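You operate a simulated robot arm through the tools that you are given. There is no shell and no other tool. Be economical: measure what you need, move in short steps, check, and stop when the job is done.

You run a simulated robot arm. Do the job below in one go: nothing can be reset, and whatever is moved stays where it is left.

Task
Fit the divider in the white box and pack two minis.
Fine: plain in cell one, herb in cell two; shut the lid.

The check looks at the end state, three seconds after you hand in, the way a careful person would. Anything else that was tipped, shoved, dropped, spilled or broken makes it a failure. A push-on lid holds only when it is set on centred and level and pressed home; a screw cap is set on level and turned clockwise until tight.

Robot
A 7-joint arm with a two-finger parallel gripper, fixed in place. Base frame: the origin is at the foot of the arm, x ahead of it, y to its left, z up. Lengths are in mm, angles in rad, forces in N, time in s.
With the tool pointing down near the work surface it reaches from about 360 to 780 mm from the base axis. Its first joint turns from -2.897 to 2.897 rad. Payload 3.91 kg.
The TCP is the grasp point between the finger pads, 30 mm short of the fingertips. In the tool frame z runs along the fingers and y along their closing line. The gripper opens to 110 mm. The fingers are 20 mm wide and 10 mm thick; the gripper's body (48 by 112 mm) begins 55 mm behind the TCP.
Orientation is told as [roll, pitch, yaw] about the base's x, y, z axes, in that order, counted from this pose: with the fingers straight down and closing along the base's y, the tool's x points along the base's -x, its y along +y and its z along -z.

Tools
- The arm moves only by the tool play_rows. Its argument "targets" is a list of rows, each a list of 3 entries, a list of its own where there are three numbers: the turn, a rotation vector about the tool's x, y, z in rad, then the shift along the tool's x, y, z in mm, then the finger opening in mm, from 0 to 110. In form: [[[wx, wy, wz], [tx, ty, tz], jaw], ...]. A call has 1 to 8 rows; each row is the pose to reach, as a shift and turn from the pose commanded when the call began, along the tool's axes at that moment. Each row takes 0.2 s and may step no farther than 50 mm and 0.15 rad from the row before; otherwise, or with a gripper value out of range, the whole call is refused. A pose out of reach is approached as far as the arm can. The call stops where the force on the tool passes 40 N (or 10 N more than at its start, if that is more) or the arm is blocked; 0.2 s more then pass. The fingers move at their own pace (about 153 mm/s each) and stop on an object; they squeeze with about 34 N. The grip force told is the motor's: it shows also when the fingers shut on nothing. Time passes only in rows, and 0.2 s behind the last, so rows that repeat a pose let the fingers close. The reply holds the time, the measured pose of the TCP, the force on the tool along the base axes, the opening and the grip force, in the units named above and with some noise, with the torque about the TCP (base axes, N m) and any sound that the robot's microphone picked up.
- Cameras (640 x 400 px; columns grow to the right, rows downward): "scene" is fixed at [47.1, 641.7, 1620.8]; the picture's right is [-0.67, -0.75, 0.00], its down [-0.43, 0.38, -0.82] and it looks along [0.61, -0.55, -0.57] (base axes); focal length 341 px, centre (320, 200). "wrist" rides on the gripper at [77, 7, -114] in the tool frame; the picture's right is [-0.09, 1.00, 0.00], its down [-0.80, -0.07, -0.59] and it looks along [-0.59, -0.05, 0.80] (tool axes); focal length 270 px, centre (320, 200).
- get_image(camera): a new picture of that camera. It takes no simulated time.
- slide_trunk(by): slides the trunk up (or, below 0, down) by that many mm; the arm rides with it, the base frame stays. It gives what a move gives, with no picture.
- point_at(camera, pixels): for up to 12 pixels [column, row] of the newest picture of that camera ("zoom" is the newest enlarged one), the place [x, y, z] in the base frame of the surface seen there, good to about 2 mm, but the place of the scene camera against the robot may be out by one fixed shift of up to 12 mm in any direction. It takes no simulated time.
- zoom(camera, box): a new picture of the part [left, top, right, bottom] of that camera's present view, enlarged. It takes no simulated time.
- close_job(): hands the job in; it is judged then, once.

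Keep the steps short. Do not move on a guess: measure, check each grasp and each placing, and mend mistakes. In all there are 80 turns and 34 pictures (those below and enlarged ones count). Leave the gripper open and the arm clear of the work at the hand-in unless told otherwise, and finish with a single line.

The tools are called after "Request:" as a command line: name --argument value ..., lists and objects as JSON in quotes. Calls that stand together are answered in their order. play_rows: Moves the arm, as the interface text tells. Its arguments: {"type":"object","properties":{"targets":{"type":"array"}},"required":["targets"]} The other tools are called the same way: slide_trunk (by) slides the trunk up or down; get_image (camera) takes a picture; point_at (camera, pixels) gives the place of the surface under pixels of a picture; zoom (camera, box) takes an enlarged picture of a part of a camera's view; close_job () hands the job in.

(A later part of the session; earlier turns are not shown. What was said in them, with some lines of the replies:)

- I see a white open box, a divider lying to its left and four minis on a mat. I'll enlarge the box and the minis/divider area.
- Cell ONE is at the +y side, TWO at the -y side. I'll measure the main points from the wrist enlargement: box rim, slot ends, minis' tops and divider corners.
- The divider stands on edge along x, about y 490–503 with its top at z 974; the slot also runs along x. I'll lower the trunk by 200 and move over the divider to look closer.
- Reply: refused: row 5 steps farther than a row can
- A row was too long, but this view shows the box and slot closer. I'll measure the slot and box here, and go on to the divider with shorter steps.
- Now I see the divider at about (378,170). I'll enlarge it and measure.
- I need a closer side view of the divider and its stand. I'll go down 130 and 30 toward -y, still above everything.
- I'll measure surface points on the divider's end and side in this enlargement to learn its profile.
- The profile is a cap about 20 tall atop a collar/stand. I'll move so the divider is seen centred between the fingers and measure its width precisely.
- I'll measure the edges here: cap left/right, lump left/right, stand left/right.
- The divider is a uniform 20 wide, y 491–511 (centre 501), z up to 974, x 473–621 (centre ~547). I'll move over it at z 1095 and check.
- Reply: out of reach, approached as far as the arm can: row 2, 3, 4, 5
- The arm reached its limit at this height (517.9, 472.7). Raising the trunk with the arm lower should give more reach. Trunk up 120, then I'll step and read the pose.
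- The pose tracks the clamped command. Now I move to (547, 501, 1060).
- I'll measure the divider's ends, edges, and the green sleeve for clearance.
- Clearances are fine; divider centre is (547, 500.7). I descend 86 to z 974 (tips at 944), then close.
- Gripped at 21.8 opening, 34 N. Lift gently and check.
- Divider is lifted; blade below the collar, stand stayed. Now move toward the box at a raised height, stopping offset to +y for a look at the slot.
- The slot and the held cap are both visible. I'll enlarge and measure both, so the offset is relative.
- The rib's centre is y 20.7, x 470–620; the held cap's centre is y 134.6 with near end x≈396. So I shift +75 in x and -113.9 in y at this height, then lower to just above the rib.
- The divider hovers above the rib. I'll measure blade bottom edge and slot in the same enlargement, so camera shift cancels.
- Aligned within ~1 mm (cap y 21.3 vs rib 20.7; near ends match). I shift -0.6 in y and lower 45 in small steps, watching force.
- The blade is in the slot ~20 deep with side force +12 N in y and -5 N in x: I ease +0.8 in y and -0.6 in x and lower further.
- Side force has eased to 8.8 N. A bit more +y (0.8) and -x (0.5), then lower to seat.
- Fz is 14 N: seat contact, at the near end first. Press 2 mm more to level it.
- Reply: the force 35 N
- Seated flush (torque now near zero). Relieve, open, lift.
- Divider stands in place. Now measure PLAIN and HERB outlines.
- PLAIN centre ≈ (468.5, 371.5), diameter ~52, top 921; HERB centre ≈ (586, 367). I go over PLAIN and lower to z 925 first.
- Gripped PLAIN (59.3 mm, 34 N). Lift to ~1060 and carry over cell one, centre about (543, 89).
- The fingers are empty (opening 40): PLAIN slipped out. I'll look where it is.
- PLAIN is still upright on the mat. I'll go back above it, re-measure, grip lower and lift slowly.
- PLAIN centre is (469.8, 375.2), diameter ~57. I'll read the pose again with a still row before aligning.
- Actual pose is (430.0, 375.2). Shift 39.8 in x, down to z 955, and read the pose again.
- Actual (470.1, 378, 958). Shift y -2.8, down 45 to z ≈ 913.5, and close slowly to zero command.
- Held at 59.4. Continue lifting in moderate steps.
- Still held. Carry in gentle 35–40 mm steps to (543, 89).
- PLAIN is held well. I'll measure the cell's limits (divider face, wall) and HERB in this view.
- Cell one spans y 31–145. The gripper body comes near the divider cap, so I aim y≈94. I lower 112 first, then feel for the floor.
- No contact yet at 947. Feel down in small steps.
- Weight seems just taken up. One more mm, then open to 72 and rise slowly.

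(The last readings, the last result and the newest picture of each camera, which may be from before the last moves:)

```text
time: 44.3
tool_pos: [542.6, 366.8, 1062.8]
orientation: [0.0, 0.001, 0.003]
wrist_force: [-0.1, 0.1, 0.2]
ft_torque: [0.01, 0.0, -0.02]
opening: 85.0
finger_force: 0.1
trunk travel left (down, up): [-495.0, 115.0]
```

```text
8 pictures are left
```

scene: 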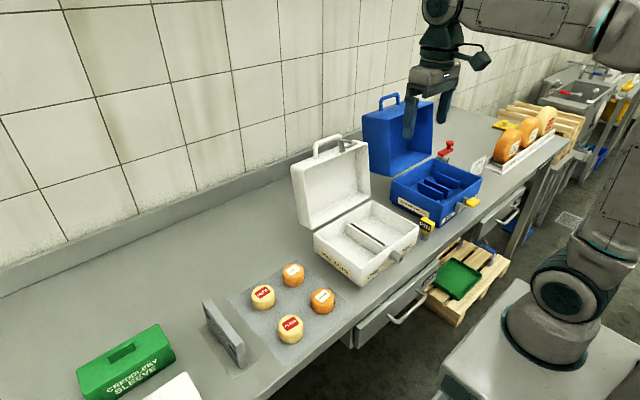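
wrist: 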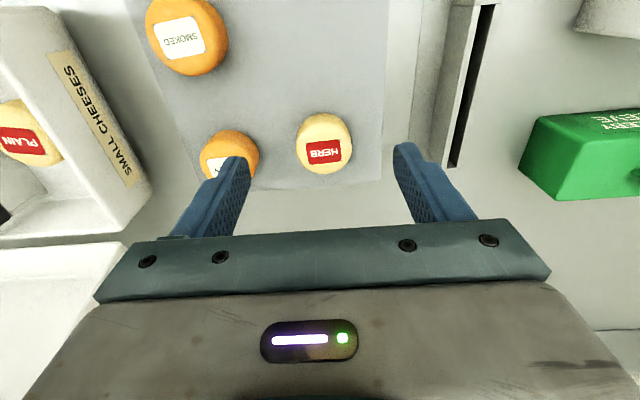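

Now measure HERB's outline and NUTTY's near edge for clearance.

Request:
point_at --camera "wrist" --pixels '[[299, 148], [350, 148], [325, 171], [325, 124], [325, 148], [325, 117], [257, 155], [256, 165], [301, 155], [348, 155], [325, 173], [235, 140]]'

```text
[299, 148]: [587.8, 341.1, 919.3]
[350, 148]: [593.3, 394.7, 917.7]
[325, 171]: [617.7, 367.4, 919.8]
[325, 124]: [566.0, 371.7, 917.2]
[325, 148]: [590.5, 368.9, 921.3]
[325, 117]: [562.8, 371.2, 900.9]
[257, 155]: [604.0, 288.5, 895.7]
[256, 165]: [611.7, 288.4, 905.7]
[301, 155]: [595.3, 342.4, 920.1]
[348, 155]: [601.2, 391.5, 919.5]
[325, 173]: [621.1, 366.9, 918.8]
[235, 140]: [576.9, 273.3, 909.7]
```

HERB centre is (591.3, 368); clearance to NUTTY is 27 mm. Move over and lower to z 957, read pose.

Request:
play_rows --targets '[[[0, 0, 0], [-48.5, 1, 0], 85], [[0, 0, 0], [-48.5, 1, 40], 85], [[0, 0, 0], [-48.5, 1, 80], 85], [[0, 0, 0], [-48.5, 1, 106], 85], [[0, 0, 0], [-48.5, 1, 106], 85]]'

Request:
play_rows --targets '[[[0, 0, 0], [0, 0, 0], 85]]'

```text
time: 45.5
tool_pos: [587.7, 371.2, 957.9]
orientation: [0.0, 0.0, 0.0]
wrist_force: [0.4, 0.5, 0.2]
ft_torque: [-0.02, -0.04, -0.01]
opening: 85.0
finger_force: 0.0
trunk travel left (down, up): [-495.0, 115.0]
```

```text
time: 45.9
tool_pos: [587.3, 369.8, 957.9]
orientation: [0.0, 0.0, 0.0]
wrist_force: [-0.3, -0.6, -0.6]
ft_torque: [0.01, 0.01, -0.01]
opening: 85.0
finger_force: 0.0
trunk travel left (down, up): [-495.0, 115.0]
```

Correct +3.8 in x, -2.3 in y, down 45.5 to z ≈ 912, and close.

Request:
play_rows --targets '[[[0, 0, 0], [-3.8, -2.3, 20], 85], [[0, 0, 0], [-3.8, -2.3, 36], 85], [[0, 0, 0], [-3.8, -2.3, 45.5], 75], [[0, 0, 0], [-3.8, -2.3, 45.5], 64], [[0, 0, 0], [-3.8, -2.3, 45.5], 50], [[0, 0, 0], [-3.8, -2.3, 45.5], 30], [[0, 0, 0], [-3.8, -2.3, 45.5], 30]]'

Request:
play_rows --targets '[[[0, 0, 0], [0, 0, -4], 30], [[0, 0, 0], [0, 0, -8], 30], [[0, 0, 0], [0, 0, -14], 30], [[0, 0, 0], [0, 0, -24], 30], [[0, 0, 0], [0, 0, -40], 30], [[0, 0, 0], [0, 0, -60], 30], [[0, 0, 0], [0, 0, -80], 30], [[0, 0, 0], [0, 0, -100], 30]]'

Request:
play_rows --targets '[[[0, 0, 0], [0, 0, -20], 30], [[0, 0, 0], [0, 0, -40], 30], [[0, 0, 0], [0, 0, -60], 30]]'

```text
time: 47.5
tool_pos: [591.6, 365.8, 910.6]
orientation: [-0.001, 0.001, 0.0]
wrist_force: [0.0, 0.0, 0.4]
ft_torque: [-0.02, -0.02, -0.01]
opening: 59.6
finger_force: 34.2
trunk travel left (down, up): [-495.0, 115.0]
```

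```text
time: 49.3
tool_pos: [592.2, 367.8, 1010.8]
orientation: [-0.001, 0.001, 0.0]
wrist_force: [0.2, -0.3, -2.0]
ft_torque: [0.02, 0.0, -0.03]
opening: 59.3
finger_force: 34.4
trunk travel left (down, up): [-495.0, 115.0]
```

```text
time: 50.1
tool_pos: [593.3, 366.3, 1071.0]
orientation: [0.001, -0.001, -0.001]
wrist_force: [0.5, 0.3, -0.1]
ft_torque: [-0.03, -0.02, 0.02]
opening: 59.4
finger_force: 34.2
trunk travel left (down, up): [-495.0, 115.0]
```

Held at 59.4. Carry to cell two, target (543, -51), in gentle steps.

Request:
play_rows --targets '[[[0, 0, 0], [5, -20, 0], 30], [[0, 0, 0], [10, -55, 0], 30], [[0, 0, 0], [16, -92, 0], 30], [[0, 0, 0], [22, -130, 0], 30], [[0, 0, 0], [28, -168, 0], 30], [[0, 0, 0], [34, -206, 0], 30], [[0, 0, 0], [40, -244, 0], 30], [[0, 0, 0], [44, -275, 0], 30]]'

Request:
play_rows --targets '[[[0, 0, 0], [1, -20, 0], 30], [[0, 0, 0], [2, -55, 0], 30], [[0, 0, 0], [4, -90, 0], 30], [[0, 0, 0], [5, -120, 0], 30], [[0, 0, 0], [6, -142, 0], 30], [[0, 0, 0], [6, -142, 0], 30]]'

Request:
get_image --camera "wrist"

```text
time: 51.9
tool_pos: [549.4, 86.1, 1071.7]
orientation: [0.001, 0.001, 0.002]
wrist_force: [-0.4, -0.2, -1.7]
ft_torque: [0.01, 0.02, 0.01]
opening: 59.4
finger_force: 33.8
trunk travel left (down, up): [-495.0, 115.0]
```

```text
time: 53.3
tool_pos: [543.5, -50.2, 1072.1]
orientation: [-0.001, 0.0, 0.001]
wrist_force: [0.1, -0.4, -1.0]
ft_torque: [-0.02, 0.01, 0.01]
opening: 59.5
finger_force: 34.0
trunk travel left (down, up): [-495.0, 115.0]
```

```text
7 pictures are left
```

wrist: 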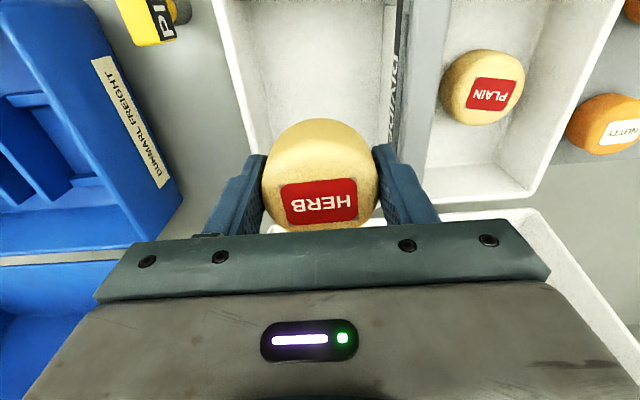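

PLAIN sits flat in cell one, HERB is held above cell two. Measure cell two's limits.

Request:
point_at --camera "wrist" --pixels '[[400, 100], [395, 120], [230, 60], [240, 100], [222, 60], [245, 60], [330, 60], [378, 40], [420, 60], [488, 85], [160, 10], [183, 12]]'

```text
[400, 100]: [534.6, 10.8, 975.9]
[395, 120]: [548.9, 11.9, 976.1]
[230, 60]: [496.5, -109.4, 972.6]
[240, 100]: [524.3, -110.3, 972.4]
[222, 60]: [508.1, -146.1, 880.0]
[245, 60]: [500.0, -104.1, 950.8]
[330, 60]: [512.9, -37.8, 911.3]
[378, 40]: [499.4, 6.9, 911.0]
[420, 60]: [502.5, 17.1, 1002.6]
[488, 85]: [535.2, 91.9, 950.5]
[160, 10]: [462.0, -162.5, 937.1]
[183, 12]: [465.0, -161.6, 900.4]
```

Cell two is y -104…11; aim y≈-52. Lower as before.

Request:
play_rows --targets '[[[0, 0, 0], [0, -3, 30], 30], [[0, 0, 0], [0, -3, 60], 30], [[0, 0, 0], [0, -3, 85], 30], [[0, 0, 0], [0, -3, 108], 30], [[0, 0, 0], [0, -3, 119], 30], [[0, 0, 0], [0, -3, 124], 30]]'

Request:
play_rows --targets '[[[0, 0, 0], [0, 0, 2], 30], [[0, 0, 0], [0, 0, 4], 30]]'

```text
time: 54.7
tool_pos: [541.7, -52.4, 946.9]
orientation: [0.001, 0.0, -0.001]
wrist_force: [-0.7, 0.6, -0.7]
ft_torque: [-0.03, -0.02, -0.03]
opening: 59.4
finger_force: 34.4
trunk travel left (down, up): [-495.0, 115.0]
```

```text
time: 55.3
tool_pos: [542.5, -52.8, 944.4]
orientation: [0.0, 0.001, 0.0]
wrist_force: [0.1, 0.6, -1.6]
ft_torque: [-0.02, 0.04, 0.0]
opening: 59.5
finger_force: 33.8
trunk travel left (down, up): [-495.0, 115.0]
```

Still bearing weight at 944. Another 2 mm, watching force, then release if supported.

Request:
play_rows --targets '[[[0, 0, 0], [0, 0, 1], 30], [[0, 0, 0], [0, 0, 2], 30]]'

```text
time: 55.9
tool_pos: [543.0, -53.1, 941.8]
orientation: [0.002, 0.001, -0.001]
wrist_force: [0.0, 0.1, -0.5]
ft_torque: [-0.03, 0.04, -0.02]
opening: 59.4
finger_force: 34.4
trunk travel left (down, up): [-495.0, 115.0]
```

Tips are ~1 mm above the floor, so the mini is at the floor. Open to 68 and rise; then move back to look at the lid.

Request:
play_rows --targets '[[[0, 0, 0], [0, 0, 0], 65], [[0, 0, 0], [0, 0, 0], 68], [[0, 0, 0], [0, 0, -10], 68], [[0, 0, 0], [0, 0, -40], 68], [[0, 0, 0], [0, 0, -85], 68], [[0, 0, 0], [0, 0, -130], 68]]'

Request:
play_rows --targets '[[[0, 0, 0], [40, 0, -28], 40], [[0, 0, 0], [80, 20, -56], 20], [[0, 0, 0], [120, 40, -84], 5], [[0, 0, 0], [140, 70, -110], 0]]'

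Request:
get_image --camera "scene"

Request:
zoom --camera "scene" --box '[280, 120, 440, 290]'

```text
time: 57.3
tool_pos: [541.0, -54.0, 1072.1]
orientation: [0.0, -0.001, 0.0]
wrist_force: [0.0, -0.6, 1.0]
ft_torque: [0.0, -0.01, 0.0]
opening: 67.8
finger_force: 0.0
trunk travel left (down, up): [-495.0, 115.0]
```

```text
refused: row 2 steps farther than a row can; nothing moved
```

```text
6 pictures are left
```

scene: 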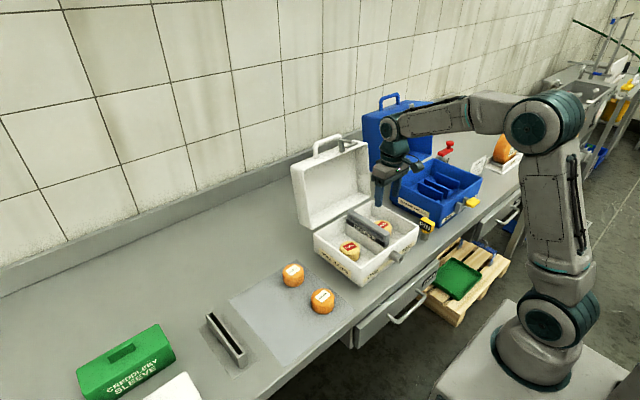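

```text
2.35 times, centred on (360, 205) of scene
```

zoom: 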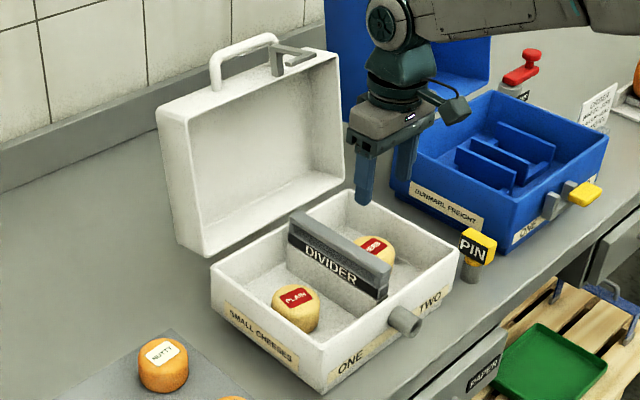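

Both minis are in place, upright. The lid's handle is at about (222–272, 40–60) in this enlargement, the grey hasp beside it. I'll measure handle, lid edges and hasp.

Request:
point_at --camera "zoom" --pixels '[[222, 56], [235, 50], [250, 44], [264, 38], [214, 75], [272, 44], [160, 110], [335, 58], [178, 240], [343, 172], [282, 50], [300, 62]]'

Request:
point_at --camera "zoom" --pixels '[[240, 85], [200, 98], [250, 130], [230, 70], [216, 88], [273, 70], [313, 53], [277, 75], [475, 242], [470, 268], [400, 318], [410, 325]]'

```text
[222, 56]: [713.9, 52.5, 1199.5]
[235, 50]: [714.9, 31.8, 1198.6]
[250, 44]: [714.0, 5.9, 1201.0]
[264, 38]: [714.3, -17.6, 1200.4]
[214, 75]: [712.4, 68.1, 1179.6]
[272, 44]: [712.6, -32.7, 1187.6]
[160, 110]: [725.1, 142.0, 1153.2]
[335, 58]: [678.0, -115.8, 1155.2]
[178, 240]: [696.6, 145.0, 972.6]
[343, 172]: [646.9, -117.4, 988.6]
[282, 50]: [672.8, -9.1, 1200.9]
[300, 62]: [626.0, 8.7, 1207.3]
```

```text
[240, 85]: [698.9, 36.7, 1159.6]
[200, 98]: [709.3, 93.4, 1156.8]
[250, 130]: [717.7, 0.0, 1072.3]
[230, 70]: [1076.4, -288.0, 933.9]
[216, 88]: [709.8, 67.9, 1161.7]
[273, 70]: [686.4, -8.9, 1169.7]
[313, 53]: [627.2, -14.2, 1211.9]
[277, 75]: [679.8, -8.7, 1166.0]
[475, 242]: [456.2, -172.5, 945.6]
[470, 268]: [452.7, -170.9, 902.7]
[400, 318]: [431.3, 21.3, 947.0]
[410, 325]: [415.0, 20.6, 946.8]
```

Handle bar (corrected with the scene shift of about +4, +9, +5): x≈719, y −24…77, z≈1199, with ~30 mm gap above the lid's edge; the hasp post is at y≈0, arm toward x≈630. I'll grip the bar with fingers closing along x (yaw 90°) and swing the lid down on its hinge. First raise the trunk fully, back off, and turn.

Request:
slide_trunk --by 115

Request:
play_rows --targets '[[[0, 0, 0], [20, 15, 0], 50], [[0, 0, 0.14], [40, 30, 0], 50], [[0, 0, 0.28], [60, 45, 0], 50], [[0, 0, 0.42], [60, 60, 0], 50], [[0, 0, 0.56], [60, 75, 0], 50], [[0, 0, 0.7], [60, 80, 0], 50], [[0, 0, 0.84], [60, 80, 0], 50], [[0, 0, 0.98], [60, 80, 0], 50]]'

Request:
play_rows --targets '[[[0, 0, 0.14], [0, 0, 0], 50], [[0, 0, 0.28], [0, 0, 0], 50], [[0, 0, 0.42], [0, 0, 0], 50], [[0, 0, 0.56], [0, 0, 0], 50], [[0, 0, 0.5908], [0, 0, 0], 50]]'

```text
time: 58.7
tool_pos: [541.6, -55.0, 1186.5]
orientation: [0.0, 0.0, -0.002]
wrist_force: [0.7, 0.9, 0.3]
ft_torque: [-0.04, 0.0, 0.01]
opening: 67.9
finger_force: 0.0
trunk travel left (down, up): [-610.0, 0.0]
```

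```text
time: 60.5
tool_pos: [482.9, 24.9, 1187.6]
orientation: [0.001, 0.0, -0.981]
wrist_force: [0.1, -0.3, -0.1]
ft_torque: [0.0, 0.02, 0.01]
opening: 50.2
finger_force: 0.0
trunk travel left (down, up): [-610.0, 0.0]
```

```text
time: 61.7
tool_pos: [483.3, 25.5, 1187.9]
orientation: [0.001, 0.002, -1.573]
wrist_force: [-0.1, 0.2, 0.2]
ft_torque: [0.0, 0.01, 0.01]
opening: 49.8
finger_force: 0.0
trunk travel left (down, up): [-610.0, 0.0]
```

Yaw reached. Now rise 72 (tips above the hasp) and move out toward the handle, y≈42, watching reach.

Request:
play_rows --targets '[[[0, 0, 0], [8, 0, -40], 50], [[0, 0, 0], [16, 25, -65], 50], [[0, 0, 0], [16, 70, -65], 50], [[0, 0, 0], [16, 115, -65], 50], [[0, 0, 0], [16, 160, -65], 50], [[0, 0, 0], [16, 200, -65], 50]]'

```text
time: 63.1
tool_pos: [679.7, 39.3, 1250.7]
orientation: [-0.001, 0.0, -1.572]
wrist_force: [-0.5, -0.9, -0.6]
ft_torque: [-0.01, 0.05, 0.0]
opening: 50.0
finger_force: 0.1
trunk travel left (down, up): [-610.0, 0.0]
```

x 680 reached without clamp. Move the remaining 39 with a slight outward tilt (0.2 rad) to help reach.

Request:
play_rows --targets '[[[-0.1, 0, 0], [1, 15, 0], 50], [[-0.2, 0, 0], [2, 28, 0], 50], [[-0.2, 0, 0], [2, 40, 0], 50]]'

Request:
zoom --camera "scene" --box '[290, 100, 410, 200]'

```text
time: 63.9
tool_pos: [721.7, 43.2, 1250.6]
orientation: [0.201, 0.001, -1.571]
wrist_force: [0.2, 0.1, -0.9]
ft_torque: [-0.01, 0.0, 0.02]
opening: 50.2
finger_force: 0.1
trunk travel left (down, up): [-610.0, 0.0]
```

```text
4.00 times, centred on (350, 150) of scene
```

zoom: 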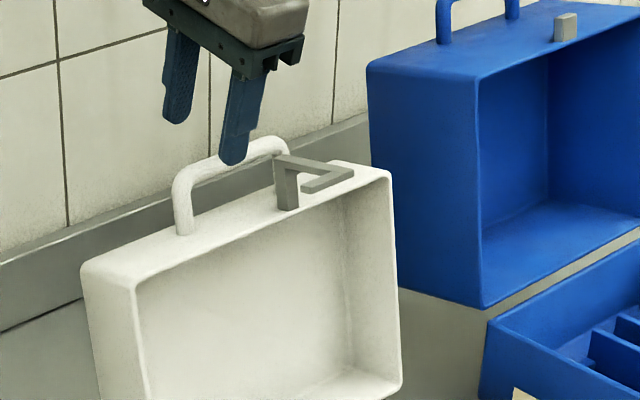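

Reached (721.7, 43.2, 1250.6), tilted outward. Check relative positions of bar and fingers in the same picture.

Request:
point_at --camera "zoom" --pixels '[[205, 166], [190, 180], [262, 146], [184, 210], [233, 155], [235, 130], [175, 115], [176, 90], [185, 228], [275, 142], [200, 225], [288, 205]]'

```text
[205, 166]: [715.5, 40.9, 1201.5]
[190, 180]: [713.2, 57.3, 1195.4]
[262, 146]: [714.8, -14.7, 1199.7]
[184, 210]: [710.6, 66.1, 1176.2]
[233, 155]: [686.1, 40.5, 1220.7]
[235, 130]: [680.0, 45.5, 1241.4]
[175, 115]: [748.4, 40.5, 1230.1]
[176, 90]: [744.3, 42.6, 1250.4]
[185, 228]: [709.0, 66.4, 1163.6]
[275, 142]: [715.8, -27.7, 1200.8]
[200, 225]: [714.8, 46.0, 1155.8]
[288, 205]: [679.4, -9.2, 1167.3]
```

The bar lies between the fingers (bar centre ≈ x 720, z 1200). Descend vertically 40 with -3.5 in x, then close gently.

Request:
play_rows --targets '[[[0, 0, 0], [0, -6, 20], 50], [[0, 0, 0], [0, -11.5, 39], 50], [[0, 0, 0], [0, -11.5, 39], 36], [[0, 0, 0], [0, -11.5, 39], 24], [[0, 0, 0], [0, -11.5, 39], 10], [[0, 0, 0], [0, -11.5, 39], 0]]'

```text
time: 65.3
tool_pos: [716.3, 44.7, 1211.6]
orientation: [0.206, 0.0, -1.571]
wrist_force: [5.5, 0.0, 10.7]
ft_torque: [0.17, -0.17, -0.21]
opening: 13.5
finger_force: 45.2
trunk travel left (down, up): [-610.0, 0.0]
```

Bar gripped (13.5 mm). The hinge is at about (648, 971), arm radius 240. I start the arc: two small steps, then read the forces.

Request:
play_rows --targets '[[[0, 0, 0], [0, -10, -5.4], 0], [[0, 0, 0], [0, -20, -9.9], 0], [[0.05, 0, 0], [0, -43.1, -18.6], 0]]'

```text
time: 66.1
tool_pos: [671.8, 43.5, 1221.7]
orientation: [0.151, 0.0, -1.568]
wrist_force: [0.5, 2.8, 10.2]
ft_torque: [0.18, -0.18, -0.14]
opening: 13.4
finger_force: 44.9
trunk travel left (down, up): [-610.0, 0.0]
```

Forces are low; the lid follows. Continue the arc to ~118°.

Request:
play_rows --targets '[[[0.05, 0, 0], [0, -24.1, -5.0], 0], [[0.1, 0, 0], [0, -48.6, -7.5], 0], [[0.15, 0, 0], [0, -73.2, -7.2], 0], [[0.15, 0, 0], [0, -106.5, -2.8], 0]]'

```text
time: 67.1
tool_pos: [567.0, 43.0, 1206.1]
orientation: [-0.002, -0.003, -1.569]
wrist_force: [-3.4, 7.2, 7.0]
ft_torque: [-0.24, 0.06, 0.81]
opening: 13.3
finger_force: 45.6
trunk travel left (down, up): [-610.0, 0.0]
```

Continue to ~150°.

Request:
play_rows --targets '[[[0, 0, 0], [0, -30.6, 13.6], 0], [[0, 0, 0], [0, -59, 31.3], 0], [[0, 0, 0], [0, -84.6, 52.9], 0]]'

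Request:
play_rows --targets '[[[0, 0, 0], [0, -11.5, 12.1], 0], [[0, 0, 0], [0, -22.4, 24.8], 0], [[0, 0, 0], [0, -41.1, 52.6], 0]]'

```text
time: 67.9
tool_pos: [483.2, 44.9, 1152.3]
orientation: [-0.001, -0.002, -1.57]
wrist_force: [-0.7, 5.5, 2.4]
ft_torque: [-0.43, -0.17, 0.53]
opening: 13.5
finger_force: 44.8
trunk travel left (down, up): [-610.0, 0.0]
```

```text
time: 68.7
tool_pos: [442.2, 42.9, 1102.2]
orientation: [0.0, 0.0, -1.57]
wrist_force: [4.0, -1.4, -2.0]
ft_torque: [-0.85, -0.08, 0.65]
opening: 13.6
finger_force: 45.1
trunk travel left (down, up): [-610.0, 0.0]
```

Smooth. Continue to ~166°, then look.

Request:
play_rows --targets '[[[0, 0, 0], [0, -14.7, 30.1], 0], [[0, 0, 0], [0, -22.9, 53.8], 0], [[0, 0, 0], [0, -25.1, 62], 0]]'

Request:
zoom --camera "scene" --box '[300, 160, 450, 290]'

```text
time: 69.5
tool_pos: [414.5, 42.6, 1039.1]
orientation: [0.0, 0.001, -1.571]
wrist_force: [-2.4, -4.4, 0.6]
ft_torque: [-0.49, -0.06, 0.65]
opening: 13.6
finger_force: 44.8
trunk travel left (down, up): [-610.0, 0.0]
```

```text
3.08 times, centred on (375, 225) of scene
```

zoom: 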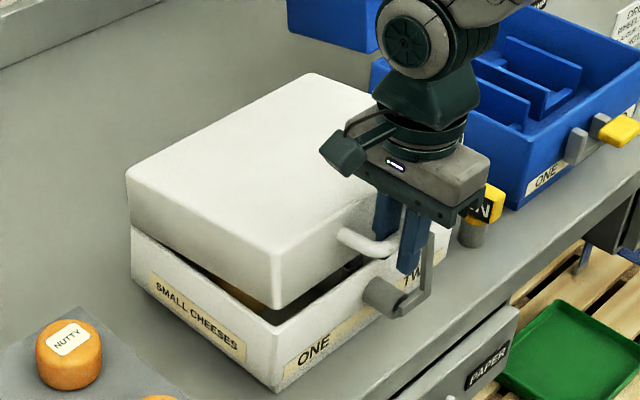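

The lid is nearly closed, the hasp coming over the tube. Lower the rest in small steps.

Request:
play_rows --targets '[[[0, 0, 0], [0, -2.5, 10], 0], [[0, 0, 0], [0, -4, 18], 0], [[0, 0, 0], [0, -5, 24], 0], [[0, 0, 0], [0, -5.3, 28], 0]]'

```text
time: 70.5
tool_pos: [408.9, 43.8, 1011.9]
orientation: [0.0, 0.0, -1.57]
wrist_force: [-10.8, -6.4, 1.5]
ft_torque: [0.03, -0.03, 0.62]
opening: 13.7
finger_force: 44.9
trunk travel left (down, up): [-610.0, 0.0]
```

No vertical contact yet; slight -x push. Lower a few more mm with -1 in x.

Request:
play_rows --targets '[[[0, 0, 0], [0, -1, 2], 0], [[0, 0, 0], [0, -1, 4], 0], [[0, 0, 0], [0, -1, 6], 0]]'

Request:
zoom --camera "scene" --box '[300, 180, 440, 290]'

```text
time: 71.2
tool_pos: [408.5, 43.0, 1010.2]
orientation: [0.006, 0.003, -1.569]
wrist_force: [-11.8, -6.7, 31.5]
ft_torque: [0.09, 0.14, 0.54]
opening: 13.5
finger_force: 44.8
trunk travel left (down, up): [-610.0, 0.0]
stopped in row 3: the force on the tool passed its limit at 43 N (the readings are from after the stop); the commanded pose is now the measured one
```

```text
3.64 times, centred on (370, 235) of scene
```

zoom: 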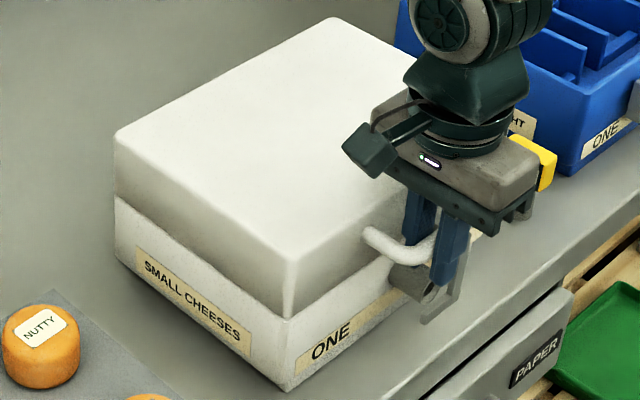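

The lid is flush on the box. Relieve slightly, open just enough inside the handle gap, and lift straight out.

Request:
play_rows --targets '[[[0, 0, 0], [0, 0, -1], 0], [[0, 0, 0], [0, 0, -1], 25], [[0, 0, 0], [0, 0, -1], 26], [[0, 0, 0], [0, 0, -12], 26], [[0, 0, 0], [0, 0, -40], 26], [[0, 0, 0], [0, 0, -85], 26], [[0, 0, 0], [0, 0, -130], 50], [[0, 0, 0], [0, 0, -175], 80]]'

Request:
play_rows --targets '[[[0, 0, 0], [35, 0, -30], 100], [[0, 0, 0], [70, 0, -60], 110], [[0, 0, 0], [115, 0, -60], 110], [[0, 0, 0], [160, 0, -60], 110], [[0, 0, 0], [205, 0, -60], 110]]'

Request:
zoom --camera "scene" --box '[290, 160, 470, 290]'

```text
time: 73.0
tool_pos: [406.9, 42.9, 1187.0]
orientation: [0.004, 0.001, -1.57]
wrist_force: [-0.2, -0.6, 0.4]
ft_torque: [-0.02, 0.02, 0.03]
opening: 79.7
finger_force: 0.0
trunk travel left (down, up): [-610.0, 0.0]
```

```text
time: 74.2
tool_pos: [409.4, 253.8, 1241.9]
orientation: [0.005, 0.001, -1.569]
wrist_force: [-0.8, -0.1, 0.2]
ft_torque: [-0.03, -0.04, 0.02]
opening: 110.1
finger_force: 0.0
trunk travel left (down, up): [-610.0, 0.0]
```

```text
3.08 times, centred on (380, 225) of scene
```

zoom: 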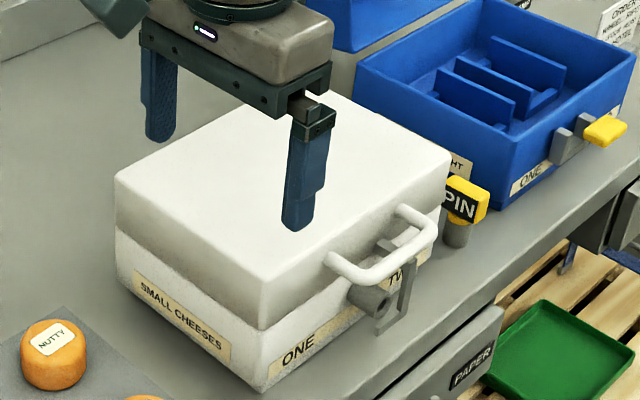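

The lid is shut. One picture remains; the card near the blue box, at about (478,168), may hold something relevant, so I'll read it.

Request:
zoom --camera "scene" --box '[458, 148, 502, 186]'

```text
10.53 times, centred on (480, 167) of scene
```

zoom: 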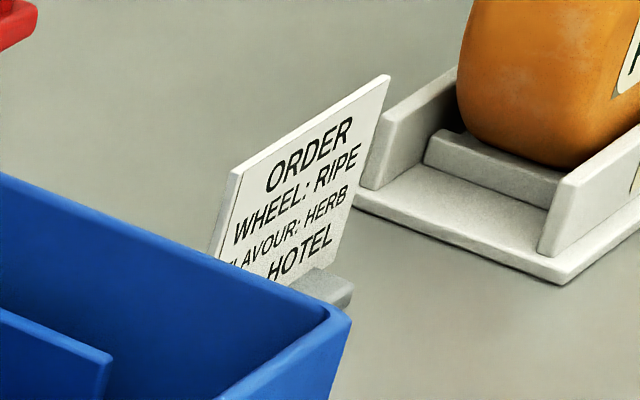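

The card is about a different order (a wheel), and nobody asked for the pin, so I'm leaving both alone. The gripper is open and the arm clear, so I hand in.

Request:
close_job

```text
The job is handed in.
```

The divider is seated in the white box, with plain in cell one and herb in cell two; the lid is shut but not pinned, as the pin wasn't asked for, and plain slipped once and was picked up again from the mat.
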